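You operate a simulated robot arm through the tools that you are given. There is no shell and no other tool.

Carry out the task below with a simulated robot arm. There is one attempt and no reset: what you move stays moved.

Task
Lower the arm to the low mark and bolt it there.
Fine: motor on, lift bolt out, hold the red lever to the mark, bolt in, motor off. Where these are worked on the way, their far stop is far enough and under half their travel is too little: lift bolt.

The check looks at the end state, three seconds after you hand in, the way a careful person would. Anything else that was tipped, shoved, dropped, spilled or broken makes it a failure.

Robot
A 7-joint arm with a two-finger parallel gripper, fixed in place. Base frame: the origin is at the foot of the arm, x ahead of it, y to its left, z up; the work surface is at about z = 308. Readings come in mm, degrees, newtons and seconds.
Its first joint turns from -149.0 to 149.0 degrees. Payload 3.43 kg.
Tool frame: the origin (TCP) lies between the finger pads and is the grasp point; the fingertips stand 30 mm ahead of it; z points along the fingers, y is the line along which they close. The gripper opens to 94 mm. The fingers are 28 mm wide and 10 mm thick; the gripper's body (50 by 96 mm) begins 55 mm behind the TCP.
Orientation is told as [roll, pitch, yaw] about the base's x, y, z axes, in that order, counted from this pose: with the fingers straight down and closing along the base's y, the tool's x points along the base's -x, its y along +y and its z along -z.

Tools
- The arm moves only by the tool play_rows. Its argument "rows" is one flat list of numbers, 7 for each row, row after row: the shift along the base's x, y, z in m, then the turn, a rotation vector about the base's x, y, z in degrees, then the finger opening in m, from 0 to 0.094. In form: [x, y, z, rx, ry, rz, claw, x, y, z, rx, ry, rz, claw, ...]. A call has 1 to 20 rows; each row is the pose to reach, as a shift and turn from the pose commanded when the call began. Rows are played at 5 a second. More than 50 mm and 8.6 degrees between two rows, or a gripper value outside its range, and nothing of the call is played. A pose out of reach is approached as far as the arm can. The call stops where the force on the tool passes 50 N (or 10 N more than at its start, if that is more) or the arm is blocked; 0.2 s more then pass. Each finger travels about 45 mm/s and halts on what it meets, pressing with about 22 N; the grip force reading is that of the motor and also rises with nothing between the fingers. The clock runs only during rows and for 0.2 s after the last one: add rows that repeat a pose to give the fingers time. It gives the time, the measured TCP pose, the force on the tool (base axes), the opening and the grip force at its end, in the units of the frame above (readings bear some noise), with the torque about the TCP (base axes, N m) and any sound that the robot's microphone picked up.
- Cameras (640 x 400 px; columns grow to the right, rows downward): "scene" is fixed at [52.4, -649.9, 1228.6]; the picture's right is [0.82, -0.58, 0.00], its down [0.52, 0.73, -0.45] and it looks along [0.26, 0.37, 0.89] (base axes); focal length 214 px, centre (320, 200). "wrist" rides on the gripper at [76, 14, -102] in the tool frame; the picture's right is [-0.18, 0.98, 0.00], its down [-0.75, -0.14, -0.64] and it looks along [-0.63, -0.12, 0.77] (tool axes); focal length 243 px, centre (320, 200). There is no depth. A picture from a camera that has moved, and an enlarged one, comes with that camera's place and axes in the base frame and with its lens.
- get_image(camera): a new picture of that camera. The clock stands still meanwhile.
- inspect(camera, box): a new picture of the part [left, top, right, bottom] of that camera's present view, enlarged. The clock stands still meanwhile.
- close_job(): hands the job in; it is judged then, once.

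Nothing tells you positions but the pictures and the camera data. Unless the task says otherwise, let go and move clear before handing in.

The tools are called after "Emit:" as a command line: name --argument value ..., lists and objects as JSON in quotes. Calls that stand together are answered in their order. play_rows: Moves the arm, as the interface text tells. Its arguments: {"type":"object","properties":{"rows":{"type":"array","items":{"type":"number"}}},"required":["rows"]} The other tools are called the same way: get_image (camera) takes a picture; inspect (camera, box) takes an enlarged picture of a part of a camera's view; close_job () hands the job in.

At the start:

```text
time: 0.0
tool_pos: [367.2, -916.2, 1100.6]
orientation: [0.0, 0.1, 0.0]
force: [-0.5, -0.2, 0.4]
torque: [0.05, -0.02, 0.02]
opening: 94.0
gripper_force: 0.1
```

scene: 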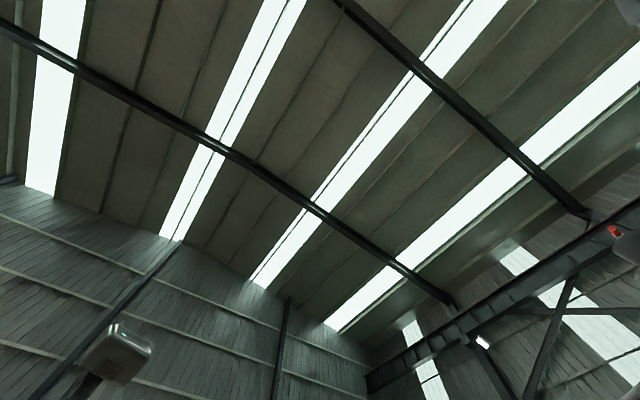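
wrist: 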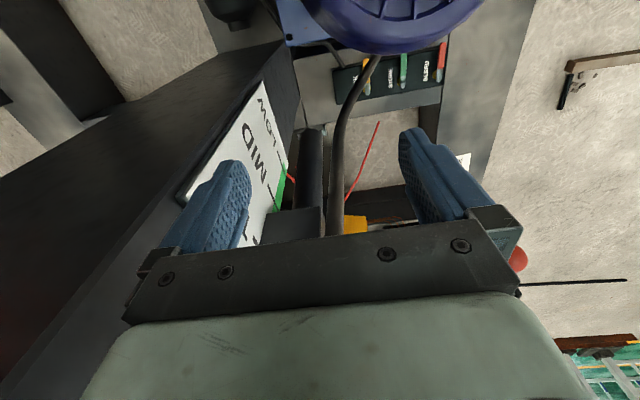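

The scene camera only shows the roof; the wrist view shows a tall post with a LOW/MID scale on the left, a crank-like thing and coloured switches. I'll take closer looks before moving anything.

Emit:
inspect --camera "wrist" --box '[160, 0, 480, 200]'

Emit:
inspect --camera "wrist" --box '[180, 80, 440, 250]'

Emit:
inspect --camera "scene" --box '[320, 200, 640, 400]'

```text
2.00 times, centred on (320, 100) of wrist
camera zoom: at [292.0, -902.1, 1204.4], right [0.18, 0.98, 0.0], down [0.75, -0.14, 0.64], along [0.63, -0.12, -0.77], focal length 485 px, centre (320, 400)
```

zoom: 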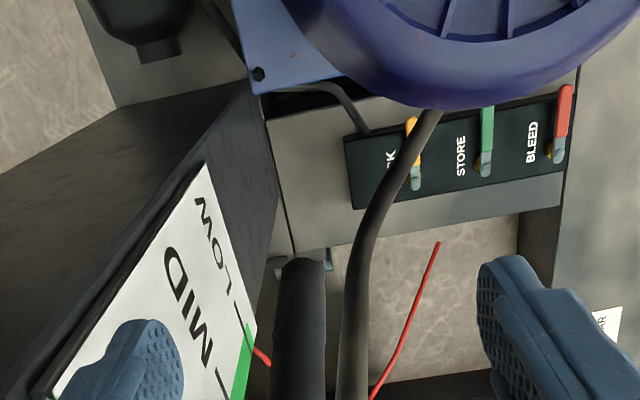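

```text
2.35 times, centred on (310, 165) of wrist
camera zoom: at [292.0, -902.1, 1204.4], right [0.18, 0.98, 0.0], down [0.75, -0.14, 0.64], along [0.63, -0.12, -0.77], focal length 571 px, centre (344, 282)
```

zoom: 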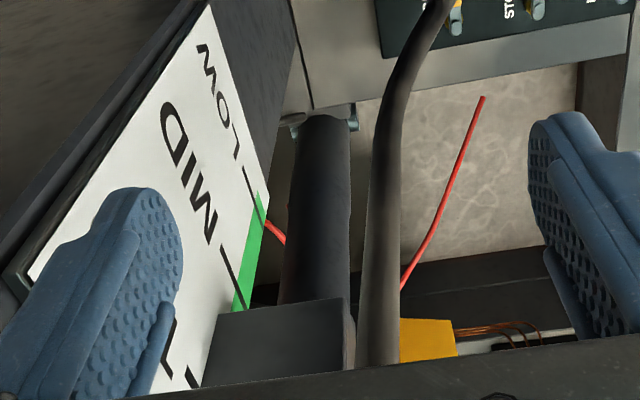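

```text
2.00 times, centred on (480, 300) of scene
camera zoom: at [52.4, -649.9, 1228.6], right [0.82, -0.58, 0.0], down [0.52, 0.73, -0.45], along [0.26, 0.37, 0.89], focal length 429 px, centre (0, 0)
```

zoom: 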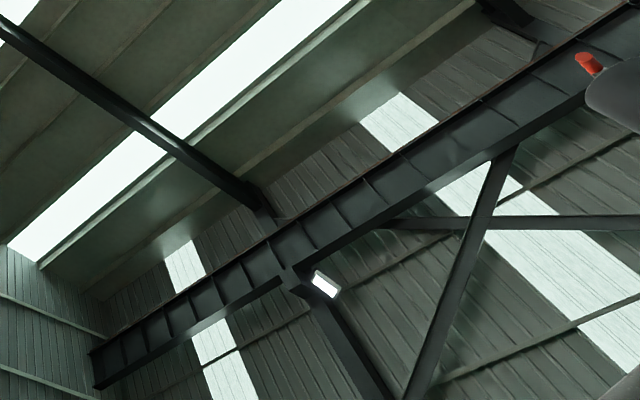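

The scene camera only sees the ceiling, so the wrist camera is my only useful view. I'll raise the tool slowly straight up to widen that view.

Emit:
play_rows --rows '[0, 0, 0.02, 0, 0, 0, 0.094, 0, 0, 0.04, 0, 0, 0, 0.094, 0, 0, 0.06, 0, 0, 0, 0.094]'

Emit:
get_image --camera "wrist"

```text
time: 0.8
tool_pos: [367.6, -916.9, 1159.9]
orientation: [0.0, -0.1, 0.0]
force: [-0.2, -1.2, 0.4]
torque: [-0.02, 0.02, 0.01]
opening: 94.3
gripper_force: 0.1
```

```text
taken
camera wrist: at [291.6, -902.1, 1264.5], right [0.18, 0.98, 0.0], down [0.75, -0.14, 0.64], along [0.63, -0.12, -0.77], focal length 243 px, centre (320, 200)
```

wrist: 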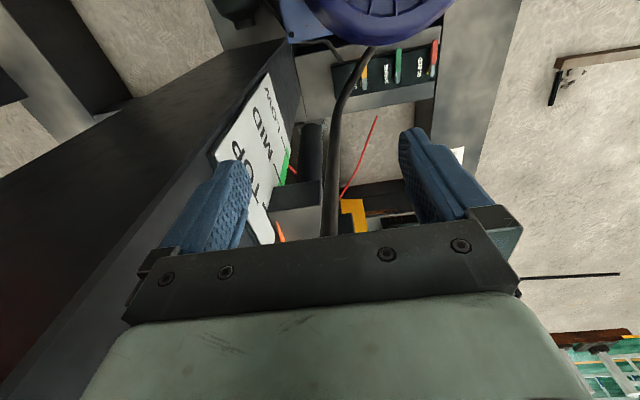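

The TOP/MID/LOW board is close to the left finger (about x 370, y -967, z 1040), and the coloured valve handles are far below near the work surface. I'll go higher and back toward the base to see the whole machine.

Emit:
play_rows --rows '[0, 0, 0.04, 0, 0, 0, 0.094, 0, 0, 0.08, 0, 0, 0, 0.094, -0.02, 0.02, 0.11, 0, 0, 0, 0.094, -0.05, 0.05, 0.13, 0, 0, 0, 0.094, -0.08, 0.08, 0.13, 0, 0, 0, 0.094, -0.11, 0.11, 0.13, 0, 0, 0, 0.094]'

Emit:
get_image --camera "wrist"

Emit:
get_image --camera "scene"

```text
time: 2.2
tool_pos: [263.5, -834.1, 1262.7]
orientation: [-3.5, -1.0, 0.1]
force: [0.9, 0.6, 0.3]
torque: [-0.05, -0.05, 0.01]
opening: 94.0
gripper_force: 0.1
out of reach, approached as far as the arm can: row 3, 4, 5, 6
```

```text
taken
camera wrist: at [185.0, -813.2, 1364.4], right [0.19, 0.98, -0.06], down [0.74, -0.1, 0.66], along [0.64, -0.16, -0.75], focal length 243 px, centre (320, 200)
```

wrist: 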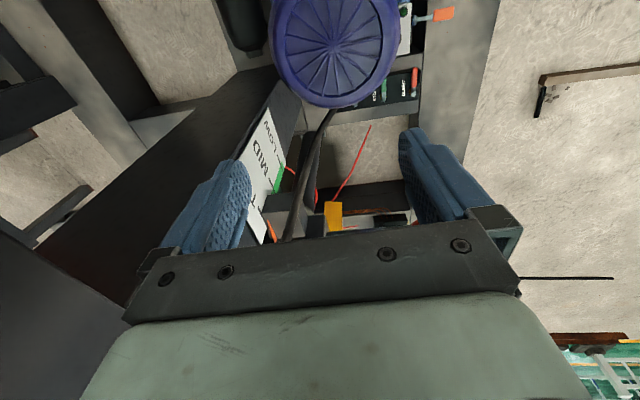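

```text
taken
```

scene: 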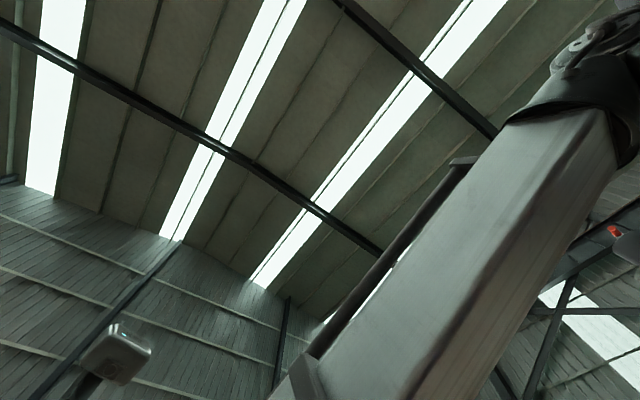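

I now see a purple wheel-like reel, a lever with an orange/red handle near it, and the valve block. I'll tilt the tool so the camera looks straight down over the machine.

Emit:
play_rows --rows '[0, 0, -0.01, 0, 8, 0, 0.094, 0, 0, -0.02, 0, 16, 0, 0.094, 0, 0, -0.03, 0, 24, 0, 0.094, 0, 0, -0.03, 0, 32, 0, 0.094, 0, 0, -0.03, 0, 39, 0, 0.094]'

Emit:
get_image --camera "wrist"

```text
time: 3.4
tool_pos: [249.4, -839.9, 1208.3]
orientation: [-5.4, 38.2, -0.1]
force: [-0.3, -0.5, -0.3]
torque: [0.02, 0.01, -0.01]
opening: 94.3
gripper_force: 0.0
out of reach, approached as far as the arm can: row 1, 2, 3, 4, 5
```

```text
taken
camera wrist: at [251.9, -815.7, 1336.3], right [0.09, 0.98, -0.19], down [1.0, -0.08, 0.05], along [0.03, -0.19, -0.98], focal length 243 px, centre (320, 200)
```

wrist: 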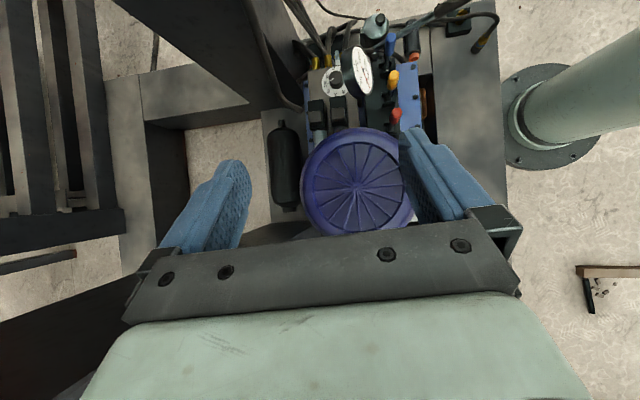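

The camera now looks straight down: the purple reel sits in the middle with a gauge, dials and coloured levers beyond it, and the robot base is at the right. I'll enlarge that control area.

Emit:
inspect --camera "wrist" --box '[250, 0, 510, 165]'

```text
2.42 times, centred on (380, 82) of wrist
camera zoom: at [251.9, -815.7, 1336.3], right [0.09, 0.98, -0.19], down [1.0, -0.08, 0.05], along [0.03, -0.19, -0.98], focal length 588 px, centre (174, 485)
```

zoom: 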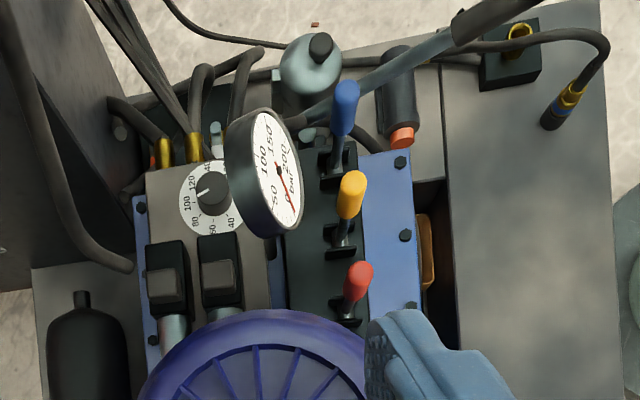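

It is a hydraulic power unit: gauge, relief dial, and three levers (blue, yellow, red), with the purple fan-covered motor in front. I'll move back in -x to see it from above and triangulate.

Emit:
play_rows --rows '[-0.04, 0.01, -0.01, 0, 0, 0, 0.094, -0.08, 0.02, -0.02, 0, 0, 0, 0.094, -0.12, 0.03, -0.03, 0, 0, 0, 0.094, -0.16, 0.04, -0.04, 0, 0, 0, 0.094, -0.2, 0.05, -0.05, 0, 0, 0, 0.094, -0.2, 0.05, -0.05, 0, 0, 0, 0.094]'

Emit:
get_image --camera "wrist"

```text
time: 4.8
tool_pos: [48.8, -790.1, 1158.6]
orientation: [-3.3, 38.1, -0.1]
force: [-0.3, 0.4, -0.1]
torque: [-0.04, -0.02, -0.01]
opening: 94.0
gripper_force: 0.1
```

```text
taken
camera wrist: at [52.1, -769.9, 1288.1], right [0.11, 0.98, -0.16], down [0.99, -0.1, 0.04], along [0.03, -0.16, -0.99], focal length 243 px, centre (320, 200)
```

wrist: 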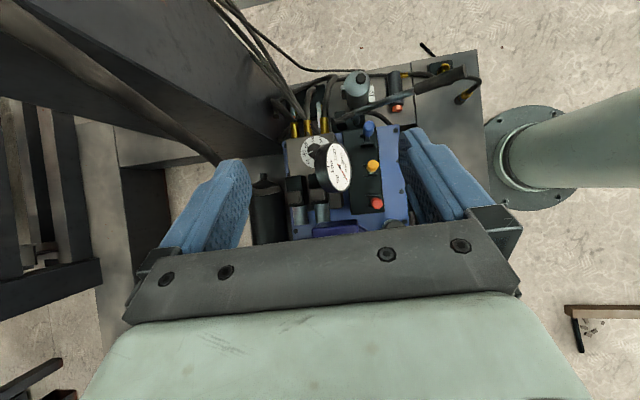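

The red lever knob triangulates to roughly (88, -735, 740) and the gauge to (9, -809, 822). I'll now level the tool and turn it so the camera looks away from the base (-y), giving a frontal view of the machine.

Emit:
play_rows --rows '[0.03, 0.02, 0, 0, -7.6, 0, 0.094, 0.07, 0.04, 0, 0, -15.2, 0, 0.094, 0.11, 0.06, 0, 0, -22.8, 0, 0.094, 0.15, 0.08, 0, 0, -30.4, 0, 0.094, 0.18, 0.1, 0, 0, -38, 0, 0.094]'

Emit:
play_rows --rows '[0, 0.01, 0, 0, 0, -8.2, 0.094, 0, 0.02, 0, 0, 0, -16.4, 0.094, 0, 0.03, 0, 0, 0, -24.6, 0.094, 0, 0.04, 0, 0, 0, -32.8, 0.094, 0, 0.05, 0, 0, 0, -41, 0.094, 0, 0.06, 0, 0, 0, -49.2, 0.094, 0, 0.07, 0, 0, 0, -57.4, 0.094, 0, 0.08, 0, 0, 0, -65.6, 0.094, 0, 0.09, 0, 0, 0, -73.8, 0.094, 0, 0.1, 0, 0, 0, -82, 0.094, 0, 0.1, 0, 0, 0, -90, 0.094, 0, 0.1, 0, 0, 0, -90, 0.094]'

Emit:
get_image --camera "wrist"

```text
time: 6.0
tool_pos: [230.8, -687.2, 1159.0]
orientation: [-3.3, 0.0, 0.0]
force: [0.0, -0.5, 0.1]
torque: [0.01, 0.02, 0.01]
opening: 94.2
gripper_force: 0.1
```

```text
time: 7.2
tool_pos: [229.8, -647.3, 1147.0]
orientation: [-4.0, -0.2, -37.9]
force: [-18.6, -11.4, 1.1]
torque: [1.62, -2.34, 1.93]
opening: 94.0
gripper_force: 0.1
out of reach, approached as far as the arm can: row 4, 5, 6
stopped in row 6: the force on the tool passed its limit at 115 N (the readings are from after the stop); the commanded pose is now the measured one
```

```text
taken
camera wrist: at [182.9, -582.9, 1249.6], right [0.75, 0.66, -0.07], down [0.53, -0.54, 0.65], along [0.4, -0.52, -0.75], focal length 243 px, centre (320, 200)
```

wrist: 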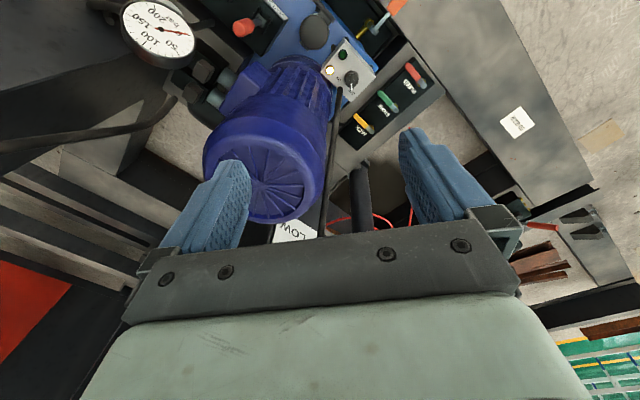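

Something was touched during the turn, so I stop here and look at both cameras for what was met.

Emit:
get_image --camera "scene"

Emit:
inspect --camera "wrist" --box '[220, 0, 460, 150]'

Emit:
inspect --camera "wrist" --box '[440, 180, 640, 400]'

```text
taken
```

scene: 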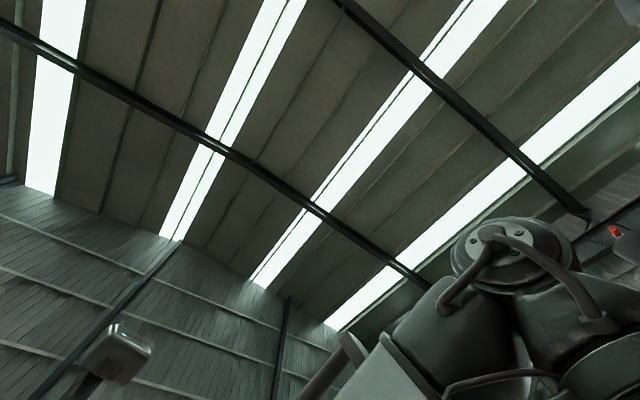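

```text
2.67 times, centred on (340, 75) of wrist
camera zoom: at [182.9, -582.9, 1249.6], right [0.75, 0.66, -0.07], down [0.53, -0.54, 0.65], along [0.4, -0.52, -0.75], focal length 647 px, centre (267, 533)
```

zoom: 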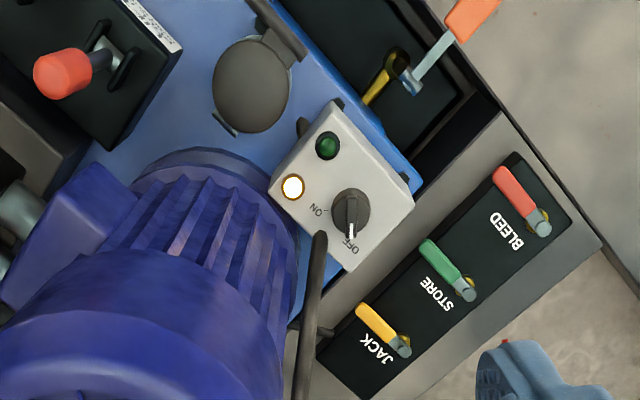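

```text
1.82 times, centred on (540, 290) of wrist
camera zoom: at [182.9, -582.9, 1249.6], right [0.75, 0.66, -0.07], down [0.53, -0.54, 0.65], along [0.4, -0.52, -0.75], focal length 441 px, centre (-80, 36)
```

zoom: 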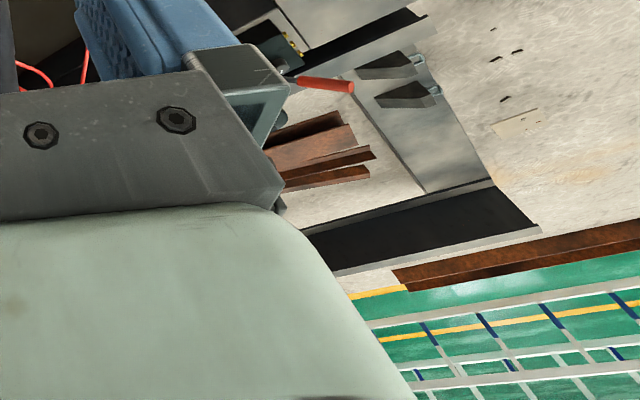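

The switch box (knob at OFF, ON beside it, a lit white lamp and a dark green lamp) is near (320, -680, 600), and the JACK/STORE/BLEED valves are a separate low block. The contact seems to be the robot's own folded wrist at this height, so I'll back off the turn and then lower a bit.

Emit:
play_rows --rows '[-0.005, -0.01, 0, 0, 0, 4, 0.094, -0.005, -0.02, -0.005, 0, 0, 8, 0.094, -0.005, -0.03, -0.01, 0, 0, 8, 0.094]'

Emit:
get_image --camera "scene"

```text
time: 8.0
tool_pos: [226.1, -677.2, 1136.5]
orientation: [-4.0, -0.3, -30.0]
force: [-0.1, 0.0, 0.3]
torque: [-0.05, 0.01, 0.02]
opening: 93.9
gripper_force: 0.0
```

```text
taken
```

scene: 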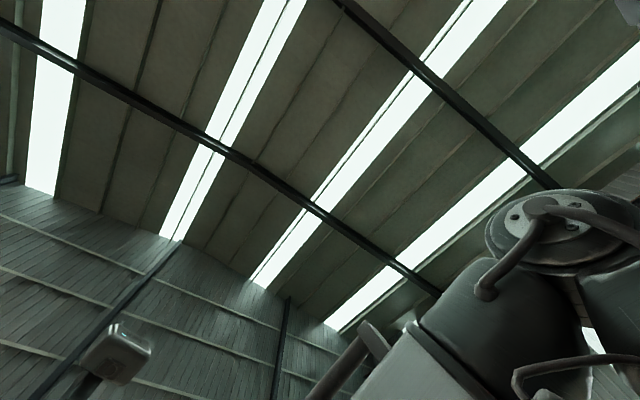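

Contact is released. I'll lower to about z 1000 with a bit more distance from the motor, then retry the turn.

Emit:
play_rows --rows '[0, 0.01, -0.03, 0, 0, 0, 0.094, 0, 0.02, -0.06, 0, 0, 0, 0.094, 0, 0.03, -0.09, 0, 0, 0, 0.094, 0, 0.04, -0.12, 0, 0, 0, 0.094, 0, 0.05, -0.15, 0, 0, 0, 0.094, 0, 0.05, -0.18, 0, 0, 0, 0.094]'

Emit:
play_rows --rows '[0, 0, 0, 0, 0, -7, 0.094, 0, 0, 0, 0, 0, -14, 0.094, 0, 0, 0, 0, 0, -21, 0.094, 0, 0, 0, 0, 0, -28, 0.094, 0, 0, 0, 0, 0, -35, 0.094, 0, 0, 0, 0, 0, -42, 0.094, 0, 0, 0, 0, 0, -49, 0.094, 0, 0, 0, 0, 0, -56, 0.094, 0, 0, 0, 0, 0, -60, 0.094]'

Emit:
get_image --camera "wrist"

```text
time: 9.4
tool_pos: [226.5, -628.5, 957.3]
orientation: [-4.0, -0.1, -30.0]
force: [-0.2, -0.1, 0.2]
torque: [0.01, -0.02, -0.02]
opening: 93.8
gripper_force: 0.0
```

```text
time: 11.4
tool_pos: [223.9, -626.0, 957.7]
orientation: [-4.1, -0.2, -90.2]
force: [-0.8, 0.7, -0.1]
torque: [-0.02, 0.0, -0.01]
opening: 94.3
gripper_force: 0.0
```

```text
taken
camera wrist: at [246.4, -549.6, 1060.1], right [0.98, -0.19, -0.07], down [-0.1, -0.75, 0.65], along [-0.17, -0.63, -0.75], focal length 243 px, centre (320, 200)
```

wrist: 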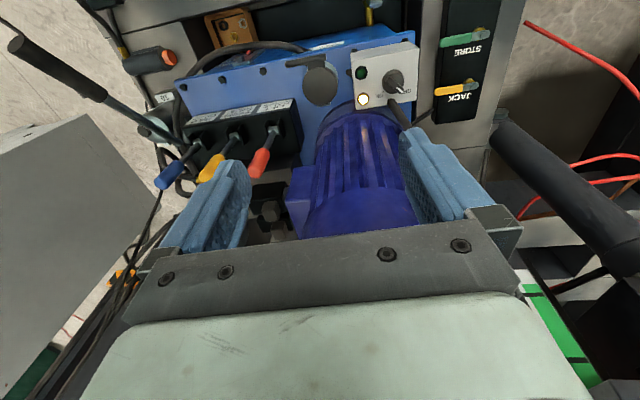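

Now I have a frontal view: blue, yellow and red valve levers with label plates, the motor and its switch, and a black cylinder by the marked board at right. I'll enlarge the labels and the switch.

Emit:
inspect --camera "wrist" --box '[140, 80, 310, 190]'

Emit:
inspect --camera "wrist" --box '[330, 30, 450, 110]'

Emit:
inspect --camera "wrist" --box '[480, 100, 640, 400]'

```text
3.64 times, centred on (225, 135) of wrist
camera zoom: at [246.4, -549.6, 1060.1], right [0.98, -0.19, -0.07], down [-0.1, -0.75, 0.65], along [-0.17, -0.63, -0.75], focal length 882 px, centre (666, 436)
```

zoom: 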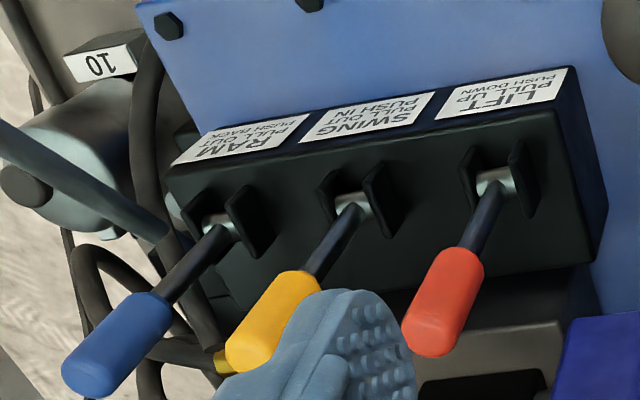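

```text
5.00 times, centred on (390, 70) of wrist
camera zoom: at [246.4, -549.6, 1060.1], right [0.98, -0.19, -0.07], down [-0.1, -0.75, 0.65], along [-0.17, -0.63, -0.75], focal length 1213 px, centre (-30, 850)
```

zoom: 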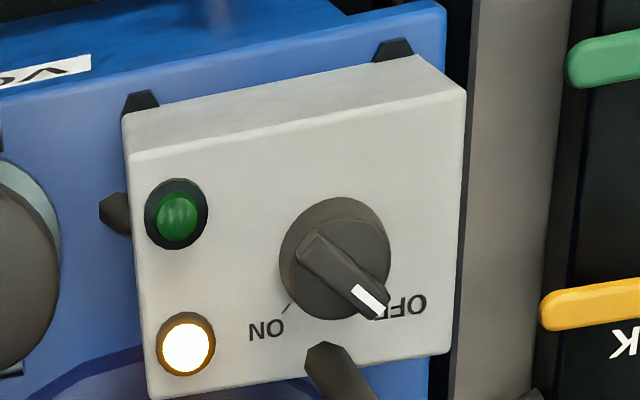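

```text
1.33 times, centred on (560, 250) of wrist
camera zoom: at [246.4, -549.6, 1060.1], right [0.98, -0.19, -0.07], down [-0.1, -0.75, 0.65], along [-0.17, -0.63, -0.75], focal length 324 px, centre (0, 133)
```

zoom: 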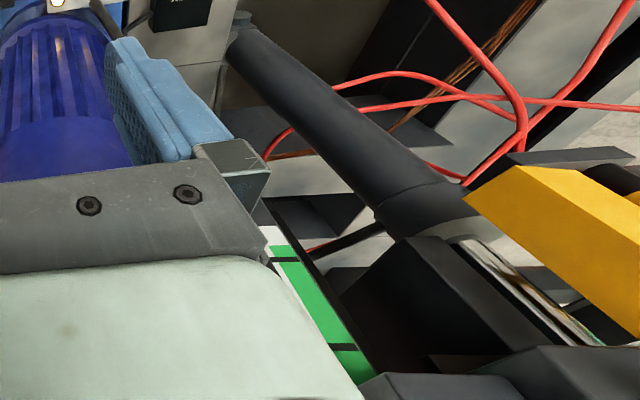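

The labels read RAM (blue), SWING (yellow) and LIFT (red: "PULL UP, PUSH DOWN"), with the operator standing on the robot's side, so pushing the red lever toward -y lowers the arm. Next I'll move right and tilt the tool to look at the TOP/MID/LOW board and the lift bolt.

Emit:
play_rows --rows '[0.03, 0, 0.02, -6, 0, 0, 0.094, 0.06, 0, 0.04, -12, 0, 0, 0.094, 0.09, 0, 0.06, -18, 0, 0, 0.094, 0.12, 0, 0.08, -24, 0, 0, 0.094, 0.15, 0, 0.1, -30, 0, 0, 0.094, 0.17, 0, 0.12, -35, 0, 0, 0.094, 0.18, 0, 0.14, -35, 0, 0, 0.094]'

Emit:
get_image --camera "wrist"

```text
time: 13.0
tool_pos: [406.3, -627.5, 1096.7]
orientation: [-4.0, -35.4, -90.1]
force: [-0.7, -0.5, -0.4]
torque: [0.04, 0.01, 0.0]
opening: 94.1
gripper_force: 0.0
```

```text
taken
camera wrist: at [427.0, -505.8, 1137.6], right [0.98, -0.19, 0.05], down [-0.1, -0.24, 0.97], along [-0.17, -0.95, -0.25], focal length 243 px, centre (320, 200)
```

wrist: 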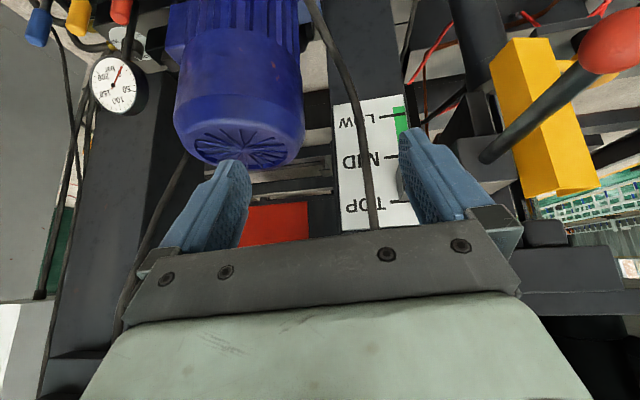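

The board with TOP, MID, LOW and a green band is clear now, and at right there is a yellow block with a black rod ending in a red knob, which may be the lift bolt. I'll shift right for a better look.

Emit:
inspect --camera "wrist" --box '[320, 0, 640, 240]'

Emit:
play_rows --rows '[0.03, 0.01, 0.02, 0, 0, 0, 0.094, 0.06, 0.02, 0.04, 0, 0, 0, 0.094, 0.09, 0.03, 0.05, 0, 0, 0, 0.094, 0.12, 0.04, 0.06, 0, 0, 0, 0.094, 0.15, 0.05, 0.07, 0, 0, 0, 0.094, 0.15, 0.05, 0.07, 0, 0, 0, 0.094]'

Emit:
get_image --camera "wrist"

```text
1.67 times, centred on (480, 120) of wrist
camera zoom: at [427.0, -505.8, 1137.6], right [0.98, -0.19, 0.05], down [-0.1, -0.24, 0.97], along [-0.17, -0.95, -0.25], focal length 404 px, centre (53, 333)
```

zoom: 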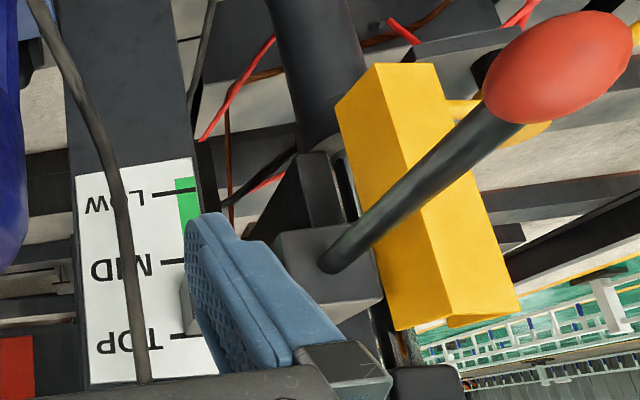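

```text
time: 14.4
tool_pos: [556.0, -576.8, 1167.1]
orientation: [-3.8, -35.3, -90.0]
force: [-0.9, -0.1, 0.9]
torque: [-0.01, -0.05, 0.03]
opening: 94.1
gripper_force: 0.0
```

```text
taken
camera wrist: at [577.0, -457.0, 1208.2], right [0.98, -0.19, 0.05], down [-0.1, -0.24, 0.97], along [-0.17, -0.95, -0.25], focal length 243 px, centre (320, 200)
```

wrist: 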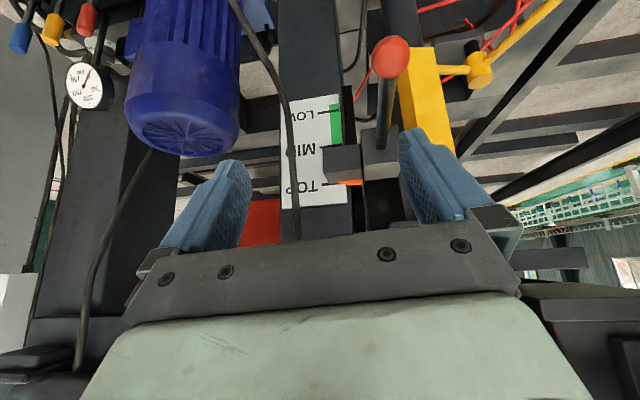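

Here I see an orange pointer beside the TOP mark on the moving carriage, and the red-knobbed rod sticking out of a grey block next to it. I'll zoom in on that.

Emit:
inspect --camera "wrist" --box '[270, 20, 510, 230]'

Emit:
inspect --camera "wrist" --box '[320, 90, 440, 220]'

```text
1.90 times, centred on (390, 125) of wrist
camera zoom: at [577.0, -457.0, 1208.2], right [0.98, -0.19, 0.05], down [-0.1, -0.24, 0.97], along [-0.17, -0.95, -0.25], focal length 462 px, centre (187, 343)
```

zoom: 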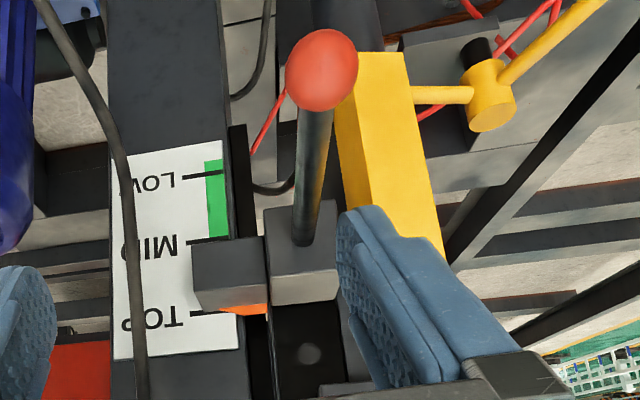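

```text
3.08 times, centred on (380, 155) of wrist
camera zoom: at [577.0, -457.0, 1208.2], right [0.98, -0.19, 0.05], down [-0.1, -0.24, 0.97], along [-0.17, -0.95, -0.25], focal length 746 px, centre (135, 338)
```

zoom: 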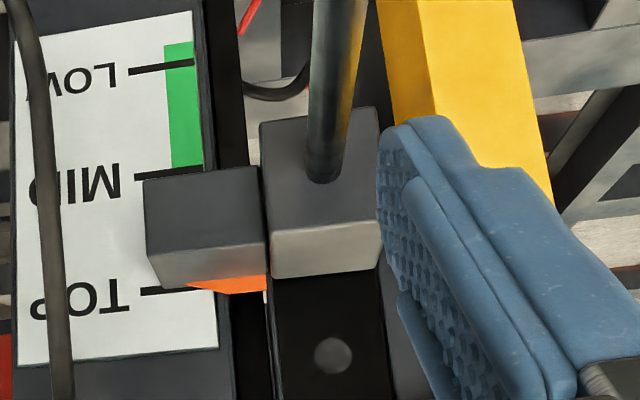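

The red-knobbed rod runs along y, centred at about (625, -696, 985), and passes through the carriage block into a rail with holes: that's the lift bolt, now at TOP. Next I'll level the tool and go look closely at the motor switch.

Emit:
play_rows --rows '[-0.03, 0, -0.03, 5, 0, 0, 0.094, -0.06, 0, -0.06, 10, 0, 0, 0.094, -0.09, 0, -0.09, 15, 0, 0, 0.094, -0.12, 0, -0.12, 20, 0, 0, 0.094, -0.15, 0, -0.15, 25, 0, 0, 0.094, -0.18, 0, -0.18, 30, 0, 0, 0.094, -0.21, 0, -0.21, 35, 0, 0, 0.094, -0.24, 0, -0.24, 35, 0, 0, 0.094, -0.25, 0, -0.28, 35, 0, 0, 0.094]'

Emit:
get_image --camera "wrist"

```text
time: 16.4
tool_pos: [307.5, -577.4, 886.2]
orientation: [-4.0, -0.1, -90.0]
force: [-0.3, 0.0, 0.0]
torque: [0.01, 0.01, 0.02]
opening: 93.8
gripper_force: 0.1
```

```text
taken
camera wrist: at [329.3, -500.5, 989.0], right [0.98, -0.18, -0.07], down [-0.1, -0.75, 0.65], along [-0.17, -0.63, -0.75], focal length 243 px, centre (320, 200)
```

wrist: 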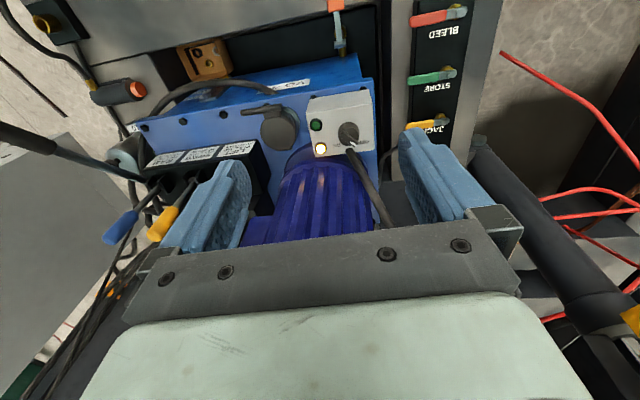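

The switch knob triangulates well to about (319, -683, 607). I'll zoom in here to work out the box face's tilt and the knob's shape.

Emit:
inspect --camera "wrist" --box '[296, 80, 392, 170]'

Emit:
inspect --camera "wrist" --box '[90, 60, 290, 250]'

```text
4.44 times, centred on (344, 125) of wrist
camera zoom: at [329.3, -500.5, 989.0], right [0.98, -0.18, -0.07], down [-0.1, -0.75, 0.65], along [-0.17, -0.63, -0.75], focal length 1078 px, centre (213, 533)
```

zoom: 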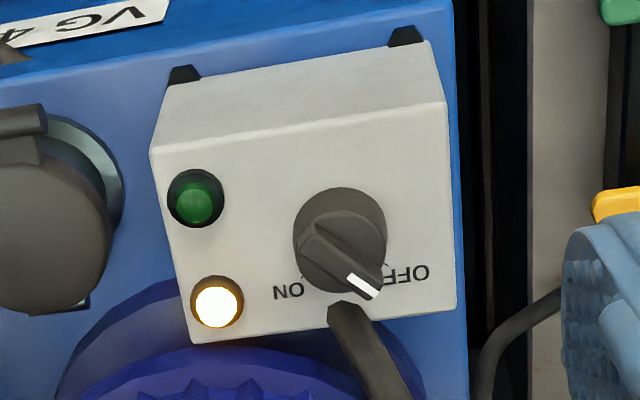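

```text
2.11 times, centred on (190, 155) of wrist
camera zoom: at [329.3, -500.5, 989.0], right [0.98, -0.18, -0.07], down [-0.1, -0.75, 0.65], along [-0.17, -0.63, -0.75], focal length 511 px, centre (594, 295)
```

zoom: 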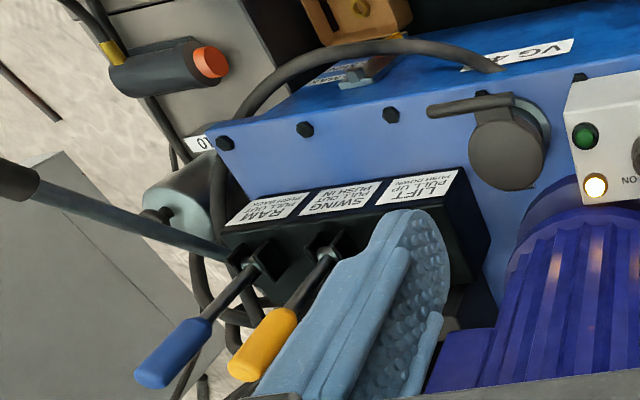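

The box face is horizontal at about z 600, with the pointer toward OFF (+x, -y) and ON 90 degrees clockwise from above (-x, -y). I'll level the last few degrees of tilt and move closer for a precise look.

Emit:
play_rows --rows '[0.005, -0.01, -0.04, 0, -2, 0, 0.094, 0.01, -0.02, -0.08, 0, -4, 0, 0.094, 0.015, -0.03, -0.12, 0, -4, 0, 0.094, 0.02, -0.035, -0.16, 0, -4, 0, 0.094, 0.02, -0.035, -0.16, 0, -4, 0, 0.094]'

Emit:
get_image --camera "wrist"

Emit:
inspect --camera "wrist" --box '[240, 90, 420, 230]'

```text
time: 17.6
tool_pos: [326.9, -610.8, 726.6]
orientation: [0.1, -0.2, -90.1]
force: [0.1, -0.1, -0.3]
torque: [0.0, 0.0, -0.03]
opening: 94.1
gripper_force: 0.3
```

```text
taken
camera wrist: at [340.3, -534.4, 830.8], right [0.98, -0.19, 0.0], down [-0.14, -0.75, 0.65], along [-0.12, -0.63, -0.76], focal length 243 px, centre (320, 200)
```

wrist: 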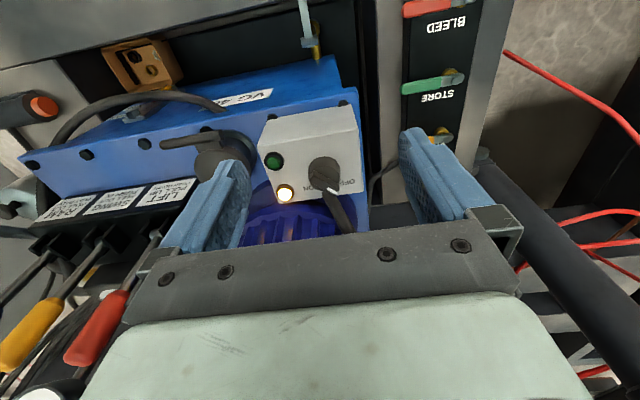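

```text
2.86 times, centred on (330, 160) of wrist
camera zoom: at [340.3, -534.4, 830.8], right [0.98, -0.19, 0.0], down [-0.14, -0.75, 0.65], along [-0.12, -0.63, -0.76], focal length 693 px, centre (291, 314)
```

zoom: 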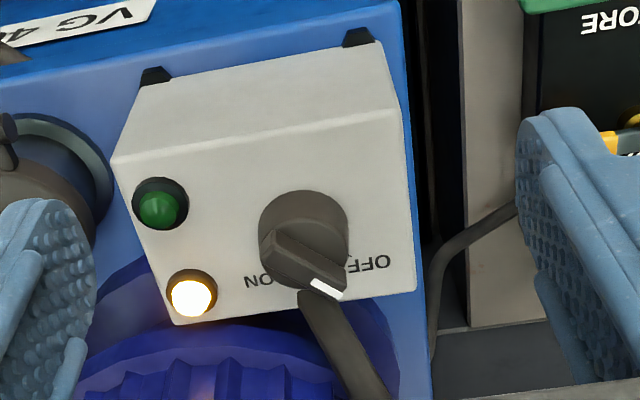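

The knob geometry fits a centre near (317, -684) on the face at z 600. I'll zoom in more on it to judge the disc and ridge heights before gripping.

Emit:
inspect --camera "wrist" --box '[300, 145, 356, 205]'

```text
6.67 times, centred on (328, 175) of wrist
camera zoom: at [340.3, -534.4, 830.8], right [0.98, -0.19, 0.0], down [-0.14, -0.75, 0.65], along [-0.12, -0.63, -0.76], focal length 1618 px, centre (267, 367)
```

zoom: 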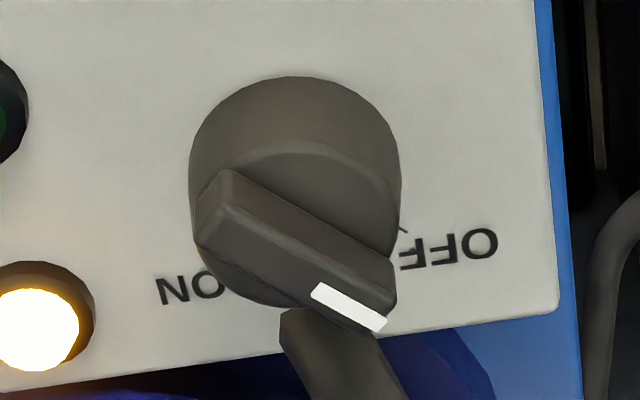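

The disc top is at about z 618 and the ridge top near 629, running along (+x, -y). I'll turn the tool 45 degrees so the fingers straddle the ridge, narrow the opening and approach from the robot side.

Emit:
play_rows --rows '[0, 0, 0, 0, 0, 7.5, 0.085, 0, 0, 0, 0, 0, 15, 0.075, -0.002, 0, -0.01, 0, 0, 22.5, 0.065, -0.004, 0, -0.02, 0, 0, 30, 0.055, -0.006, 0, -0.03, 0, 0, 37.5, 0.05, -0.01, 0, -0.035, 0, 0, 45, 0.046, -0.01, 0, -0.035, -5, 0, 45, 0.046, -0.01, 0, -0.035, -9.5, 4, 45, 0.046, -0.01, 0, -0.035, -9.5, 4, 45, 0.046]'

Emit:
get_image --camera "wrist"

```text
time: 19.6
tool_pos: [314.5, -610.7, 691.8]
orientation: [-7.2, -7.3, -44.5]
force: [0.7, -0.2, 0.0]
torque: [-0.02, -0.04, -0.02]
opening: 46.1
gripper_force: 0.0
```

```text
taken
camera wrist: at [270.5, -530.6, 782.9], right [0.82, 0.56, -0.1], down [0.43, -0.51, 0.75], along [0.36, -0.66, -0.66], focal length 243 px, centre (320, 200)
```

wrist: 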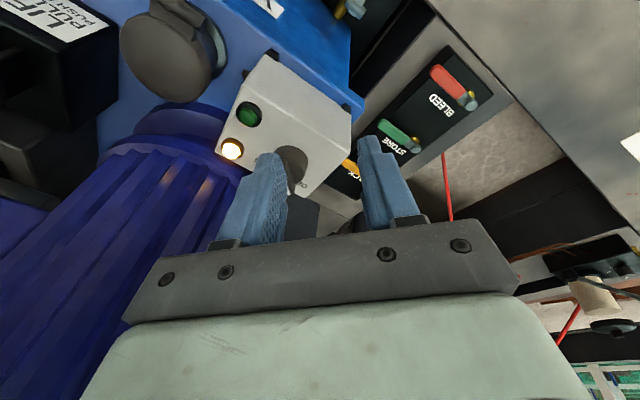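

The fingers are aligned with the ridge and slightly leaned away from the motor. I'll slide over the knob at a safe height and check.

Emit:
play_rows --rows '[0.001, -0.02, -0.005, 0, 0, 0, 0.046, 0.002, -0.045, -0.01, 0, 0, 0, 0.046, 0.0025, -0.066, -0.015, 0, 0, 0, 0.046, 0.0025, -0.066, -0.018, 0, 0, 0, 0.046]'

Emit:
get_image --camera "wrist"

Emit:
inspect --camera "wrist" --box '[200, 80, 440, 240]'

```text
time: 20.6
tool_pos: [317.3, -678.1, 675.3]
orientation: [-7.2, -7.4, -44.5]
force: [0.1, -0.3, 0.5]
torque: [0.0, -0.02, -0.03]
opening: 45.8
gripper_force: 0.0
```

```text
taken
camera wrist: at [273.0, -597.0, 766.2], right [0.82, 0.56, -0.1], down [0.43, -0.51, 0.75], along [0.37, -0.66, -0.66], focal length 243 px, centre (320, 200)
```

wrist: 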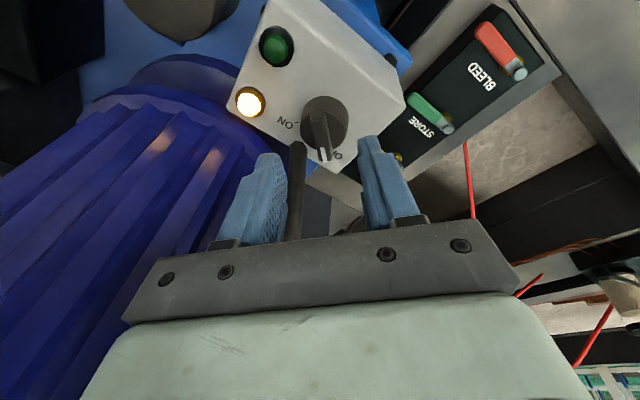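

```text
2.50 times, centred on (320, 160) of wrist
camera zoom: at [273.0, -597.0, 766.2], right [0.82, 0.56, -0.1], down [0.43, -0.51, 0.75], along [0.37, -0.66, -0.66], focal length 606 px, centre (320, 300)
```

zoom: 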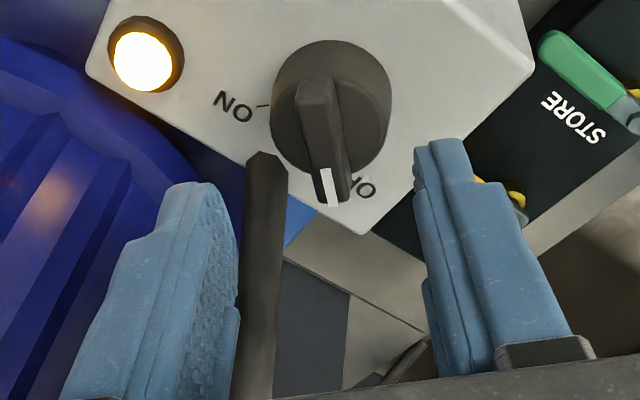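

The ridge sits centred between the fingers, and the cable behind the box has a few mm of clearance. I'll descend so the tips reach just above the knob disc, then check.

Emit:
play_rows --rows '[-0.001, 0, -0.008, 0, 0, 0, 0.046, -0.001, 0, -0.016, 0, 0, 0, 0.046, -0.001, 0, -0.022, 0, 0, 0, 0.046]'

Emit:
inspect --camera "wrist" --box '[200, 80, 440, 240]'

```text
time: 21.4
tool_pos: [315.5, -678.5, 651.5]
orientation: [-7.2, -7.3, -44.5]
force: [0.2, 0.4, -0.2]
torque: [0.02, -0.01, 0.01]
opening: 45.9
gripper_force: 0.1
```

```text
2.50 times, centred on (320, 160) of wrist
camera zoom: at [272.5, -596.7, 743.4], right [0.82, 0.56, -0.1], down [0.43, -0.51, 0.74], along [0.36, -0.66, -0.66], focal length 606 px, centre (320, 300)
```

zoom: 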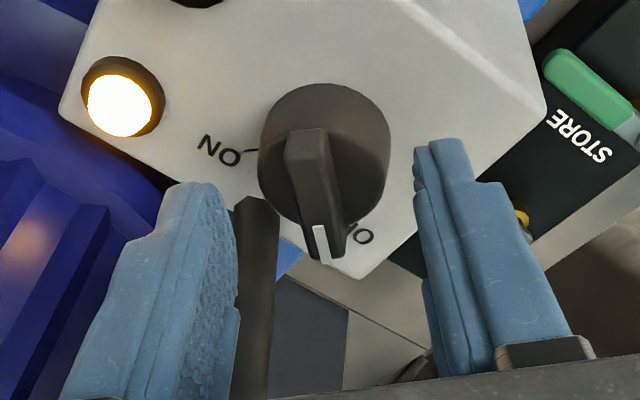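

Tips are level with the ridge. I'll drop 2 mm more and close on it.

Emit:
play_rows --rows '[0, 0, -0.002, 0, 0, 0, 0.046, 0, 0, -0.002, 0, 0, 0, 0.02, 0, 0, -0.002, 0, 0, 0, 0.0, 0, 0, -0.002, 0, 0, 0, 0.0, 0, 0, -0.002, 0, 0, 0, 0.0]'

Emit:
inspect --camera "wrist" --box '[200, 80, 440, 240]'

```text
time: 22.6
tool_pos: [315.1, -678.7, 650.1]
orientation: [-7.3, -7.3, -44.5]
force: [-13.3, -11.5, 3.2]
torque: [-0.23, 0.04, -0.11]
opening: 10.9
gripper_force: 44.3
```

```text
2.50 times, centred on (320, 160) of wrist
camera zoom: at [271.8, -597.3, 741.2], right [0.82, 0.56, -0.1], down [0.43, -0.51, 0.75], along [0.36, -0.66, -0.66], focal length 606 px, centre (320, 300)
```

zoom: 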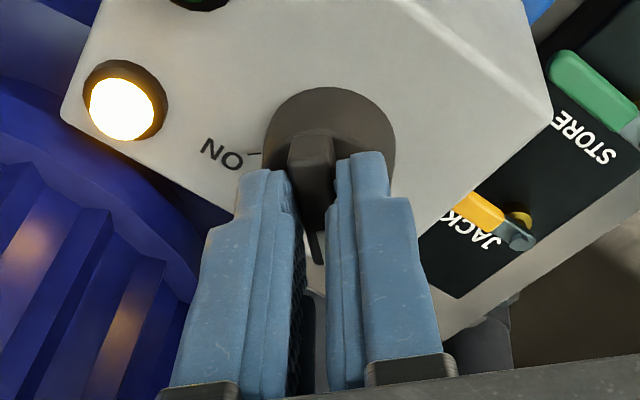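

The ridge is gripped (opening 10.9 mm). Now I'll turn it 90 degrees clockwise about the knob axis to ON.

Emit:
play_rows --rows '[-0.001, -0.001, 0, 0, 0, 0, 0, -0.0003, -0.001, 0, 0, 0, -7.5, 0, 0.0003, -0.0012, 0, 0, 0, -15, 0, 0.001, -0.0014, 0, 0, 0, -22.5, 0, 0.0016, -0.0017, 0, 0, 0, -30, 0, 0.0022, -0.0021, 0, 0, 0, -37.5, 0, 0.0027, -0.0025, 0, 0, 0, -45, 0, 0.0031, -0.003, 0, 0, 0, -52.5, 0, 0.0035, -0.0036, 0, 0, 0, -60, 0, 0.0038, -0.0042, 0, 0, 0, -67.5, 0, 0.004, -0.0049, 0, 0, 0, -75, 0, 0.0042, -0.0055, 0, 0, 0, -82.5, 0, 0.0042, -0.0062, 0, 0, 0, -90, 0, 0.0042, -0.0062, 0, 0, 0, -91, 0]'

Emit:
get_image --camera "wrist"

```text
time: 25.6
tool_pos: [323.8, -683.1, 649.6]
orientation: [-7.0, -7.1, -135.5]
force: [31.1, 6.1, 10.3]
torque: [-0.63, -0.46, 0.63]
opening: 10.4
gripper_force: 44.3
```

```text
taken
camera wrist: at [404.2, -640.9, 741.7], right [0.54, -0.83, -0.1], down [-0.52, -0.42, 0.74], along [-0.66, -0.35, -0.66], focal length 243 px, centre (320, 200)
```

wrist: 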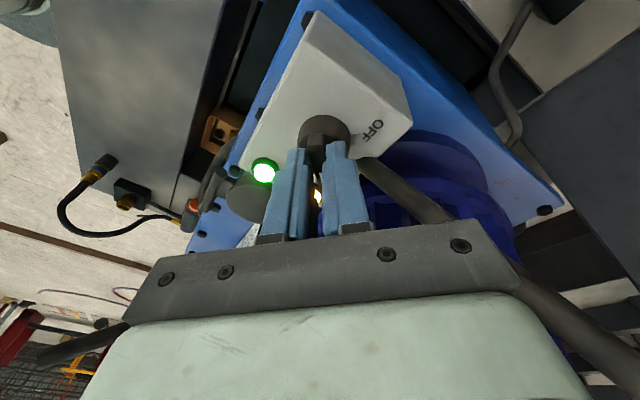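

The green lamp is lit: the motor is on. I'll relieve the side load, open the fingers and lift clear.

Emit:
play_rows --rows '[0.002, 0.001, 0, 0, 0, 0, 0, 0.0045, 0.0015, 0, 0, 0, 0, 0, 0.0045, 0.0015, 0, 0, 0, 0, 0.02, 0.0045, 0.0015, 0, 0, 0, 0, 0.04, 0.0045, 0.0015, 0, 0, 0, 0, 0.04]'

Emit:
play_rows --rows '[0, 0, 0.015, 0, 0, 0, 0.04, 0, 0, 0.03, 0, 0, 0, 0.04, 0, 0.02, 0.04, 0, 0, 0, 0.04, 0.01, 0.05, 0.06, 0, 0, 0, 0.04, 0.02, 0.08, 0.09, 0, 0, 0, 0.06]'

Emit:
get_image --camera "wrist"

```text
time: 26.8
tool_pos: [324.7, -681.2, 649.8]
orientation: [-7.2, -7.3, -135.6]
force: [0.4, -0.3, -0.6]
torque: [0.01, 0.02, 0.0]
opening: 40.0
gripper_force: 0.2
```

```text
time: 28.0
tool_pos: [346.2, -600.6, 740.7]
orientation: [-7.1, -7.3, -135.5]
force: [0.1, -0.5, -0.5]
torque: [0.04, 0.01, 0.03]
opening: 60.1
gripper_force: 0.0
```

```text
taken
camera wrist: at [427.9, -559.1, 831.1], right [0.54, -0.83, -0.1], down [-0.52, -0.42, 0.74], along [-0.66, -0.35, -0.66], focal length 243 px, centre (320, 200)
```

wrist: 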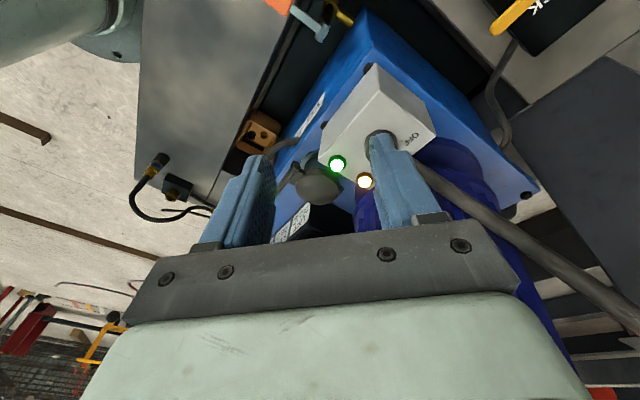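

The green lamp stays lit after release. Next is the lift bolt: I'll level the tool, turn back to face -y, and move toward the red-knobbed bolt.

Emit:
play_rows --rows '[0.02, 0.005, 0.03, 0, -5, 0, 0.06, 0.04, 0.01, 0.06, 0, -10, 0, 0.06, 0.06, 0.01, 0.09, 0, -10, 0, 0.06]'

Emit:
play_rows --rows '[0.02, 0, 0.03, 0, 0, 7.5, 0.06, 0.04, 0, 0.06, 0, 0, 15, 0.07, 0.06, 0, 0.09, 0, 0, 22.5, 0.07, 0.08, 0, 0.12, 0, 0, 30, 0.08, 0.1, 0, 0.15, 0, 0, 37.5, 0.08, 0.12, 0, 0.18, 0, 0, 45, 0.08, 0.14, 0, 0.2, 0, 0, 45, 0.08]'

Emit:
get_image --camera "wrist"

```text
time: 28.8
tool_pos: [407.8, -592.2, 828.1]
orientation: [-0.1, -0.1, -135.9]
force: [0.2, 0.0, -0.4]
torque: [-0.01, 0.0, 0.03]
opening: 59.9
gripper_force: 0.1
```

```text
time: 30.4
tool_pos: [547.0, -593.5, 1028.7]
orientation: [-0.2, -0.1, -90.8]
force: [0.4, 0.8, 0.5]
torque: [-0.02, 0.01, 0.0]
opening: 80.0
gripper_force: 0.0
```

```text
taken
camera wrist: at [562.2, -517.0, 1133.5], right [0.98, -0.2, 0.0], down [-0.15, -0.75, 0.64], along [-0.13, -0.63, -0.77], focal length 243 px, centre (320, 200)
```

wrist: 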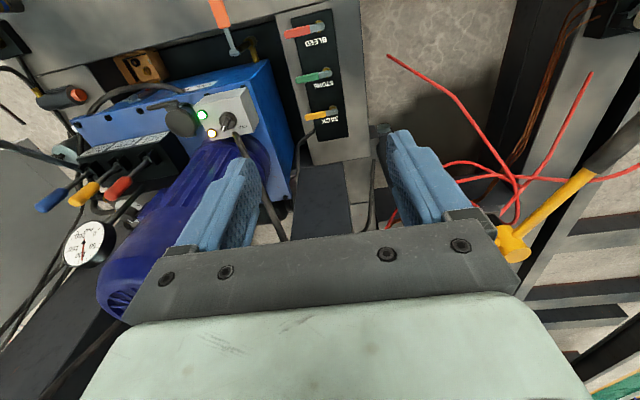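

The red bolt knob is hidden under the gripper here. I'll tilt the view toward -y to locate it accurately.

Emit:
play_rows --rows '[0, 0.005, 0.01, -8, 0, 0, 0.08, 0, 0.01, 0.02, -16, 0, 0, 0.08, 0.01, 0.015, 0.03, -24, 0, 0, 0.08, 0.02, 0.02, 0.04, -32, 0, 0, 0.08, 0.03, 0.02, 0.05, -35, 0, 0, 0.08]'

Emit:
get_image --camera "wrist"

Emit:
inspect --camera "wrist" --box '[300, 20, 480, 200]'

```text
time: 31.6
tool_pos: [576.3, -572.2, 1079.8]
orientation: [0.5, -35.2, -91.0]
force: [-0.1, 0.4, 0.0]
torque: [-0.02, 0.01, 0.0]
opening: 79.9
gripper_force: 0.2
```

```text
taken
camera wrist: at [591.7, -451.4, 1121.2], right [0.98, -0.17, 0.11], down [-0.15, -0.24, 0.96], along [-0.13, -0.96, -0.26], focal length 243 px, centre (320, 200)
```

wrist: 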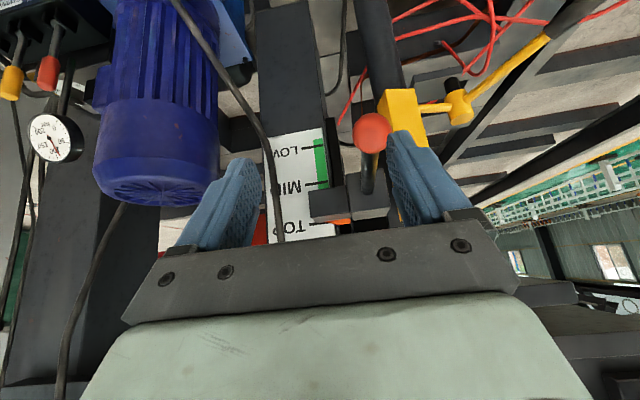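

```text
2.22 times, centred on (390, 110) of wrist
camera zoom: at [591.7, -451.4, 1121.2], right [0.98, -0.17, 0.11], down [-0.15, -0.24, 0.96], along [-0.13, -0.96, -0.26], focal length 539 px, centre (164, 400)
```

zoom: 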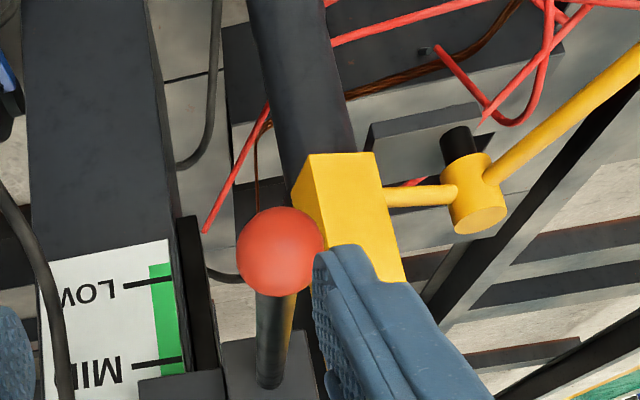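

The knob centre refines to about (624, -696, 988), roughly 42 mm across, on a 20 mm rod. I'll bring the tool vertical and position it above the rod just behind the knob.

Emit:
play_rows --rows '[0.01, -0.02, 0.005, 8, 0, 0, 0.07, 0.02, -0.04, 0.01, 16, 0, 0, 0.07, 0.03, -0.07, 0.01, 24, 0, 0, 0.07, 0.04, -0.1, 0.01, 32, 0, 0, 0.07, 0.0475, -0.13, 0.01, 35.2, 0, 1, 0.06, 0.0475, -0.165, 0.01, 35.2, 0, 1, 0.06]'

Emit:
get_image --camera "wrist"

```text
time: 33.0
tool_pos: [623.1, -739.5, 1089.0]
orientation: [0.1, 0.2, -90.0]
force: [-0.2, 0.2, -0.3]
torque: [-0.01, -0.04, -0.02]
opening: 59.9
gripper_force: 0.0
```

```text
taken
camera wrist: at [637.1, -663.9, 1192.9], right [0.98, -0.18, 0.0], down [-0.14, -0.76, 0.64], along [-0.12, -0.63, -0.77], focal length 243 px, centre (320, 200)
```

wrist: 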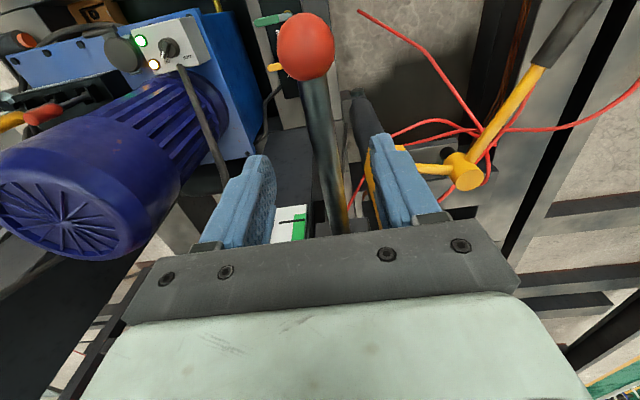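

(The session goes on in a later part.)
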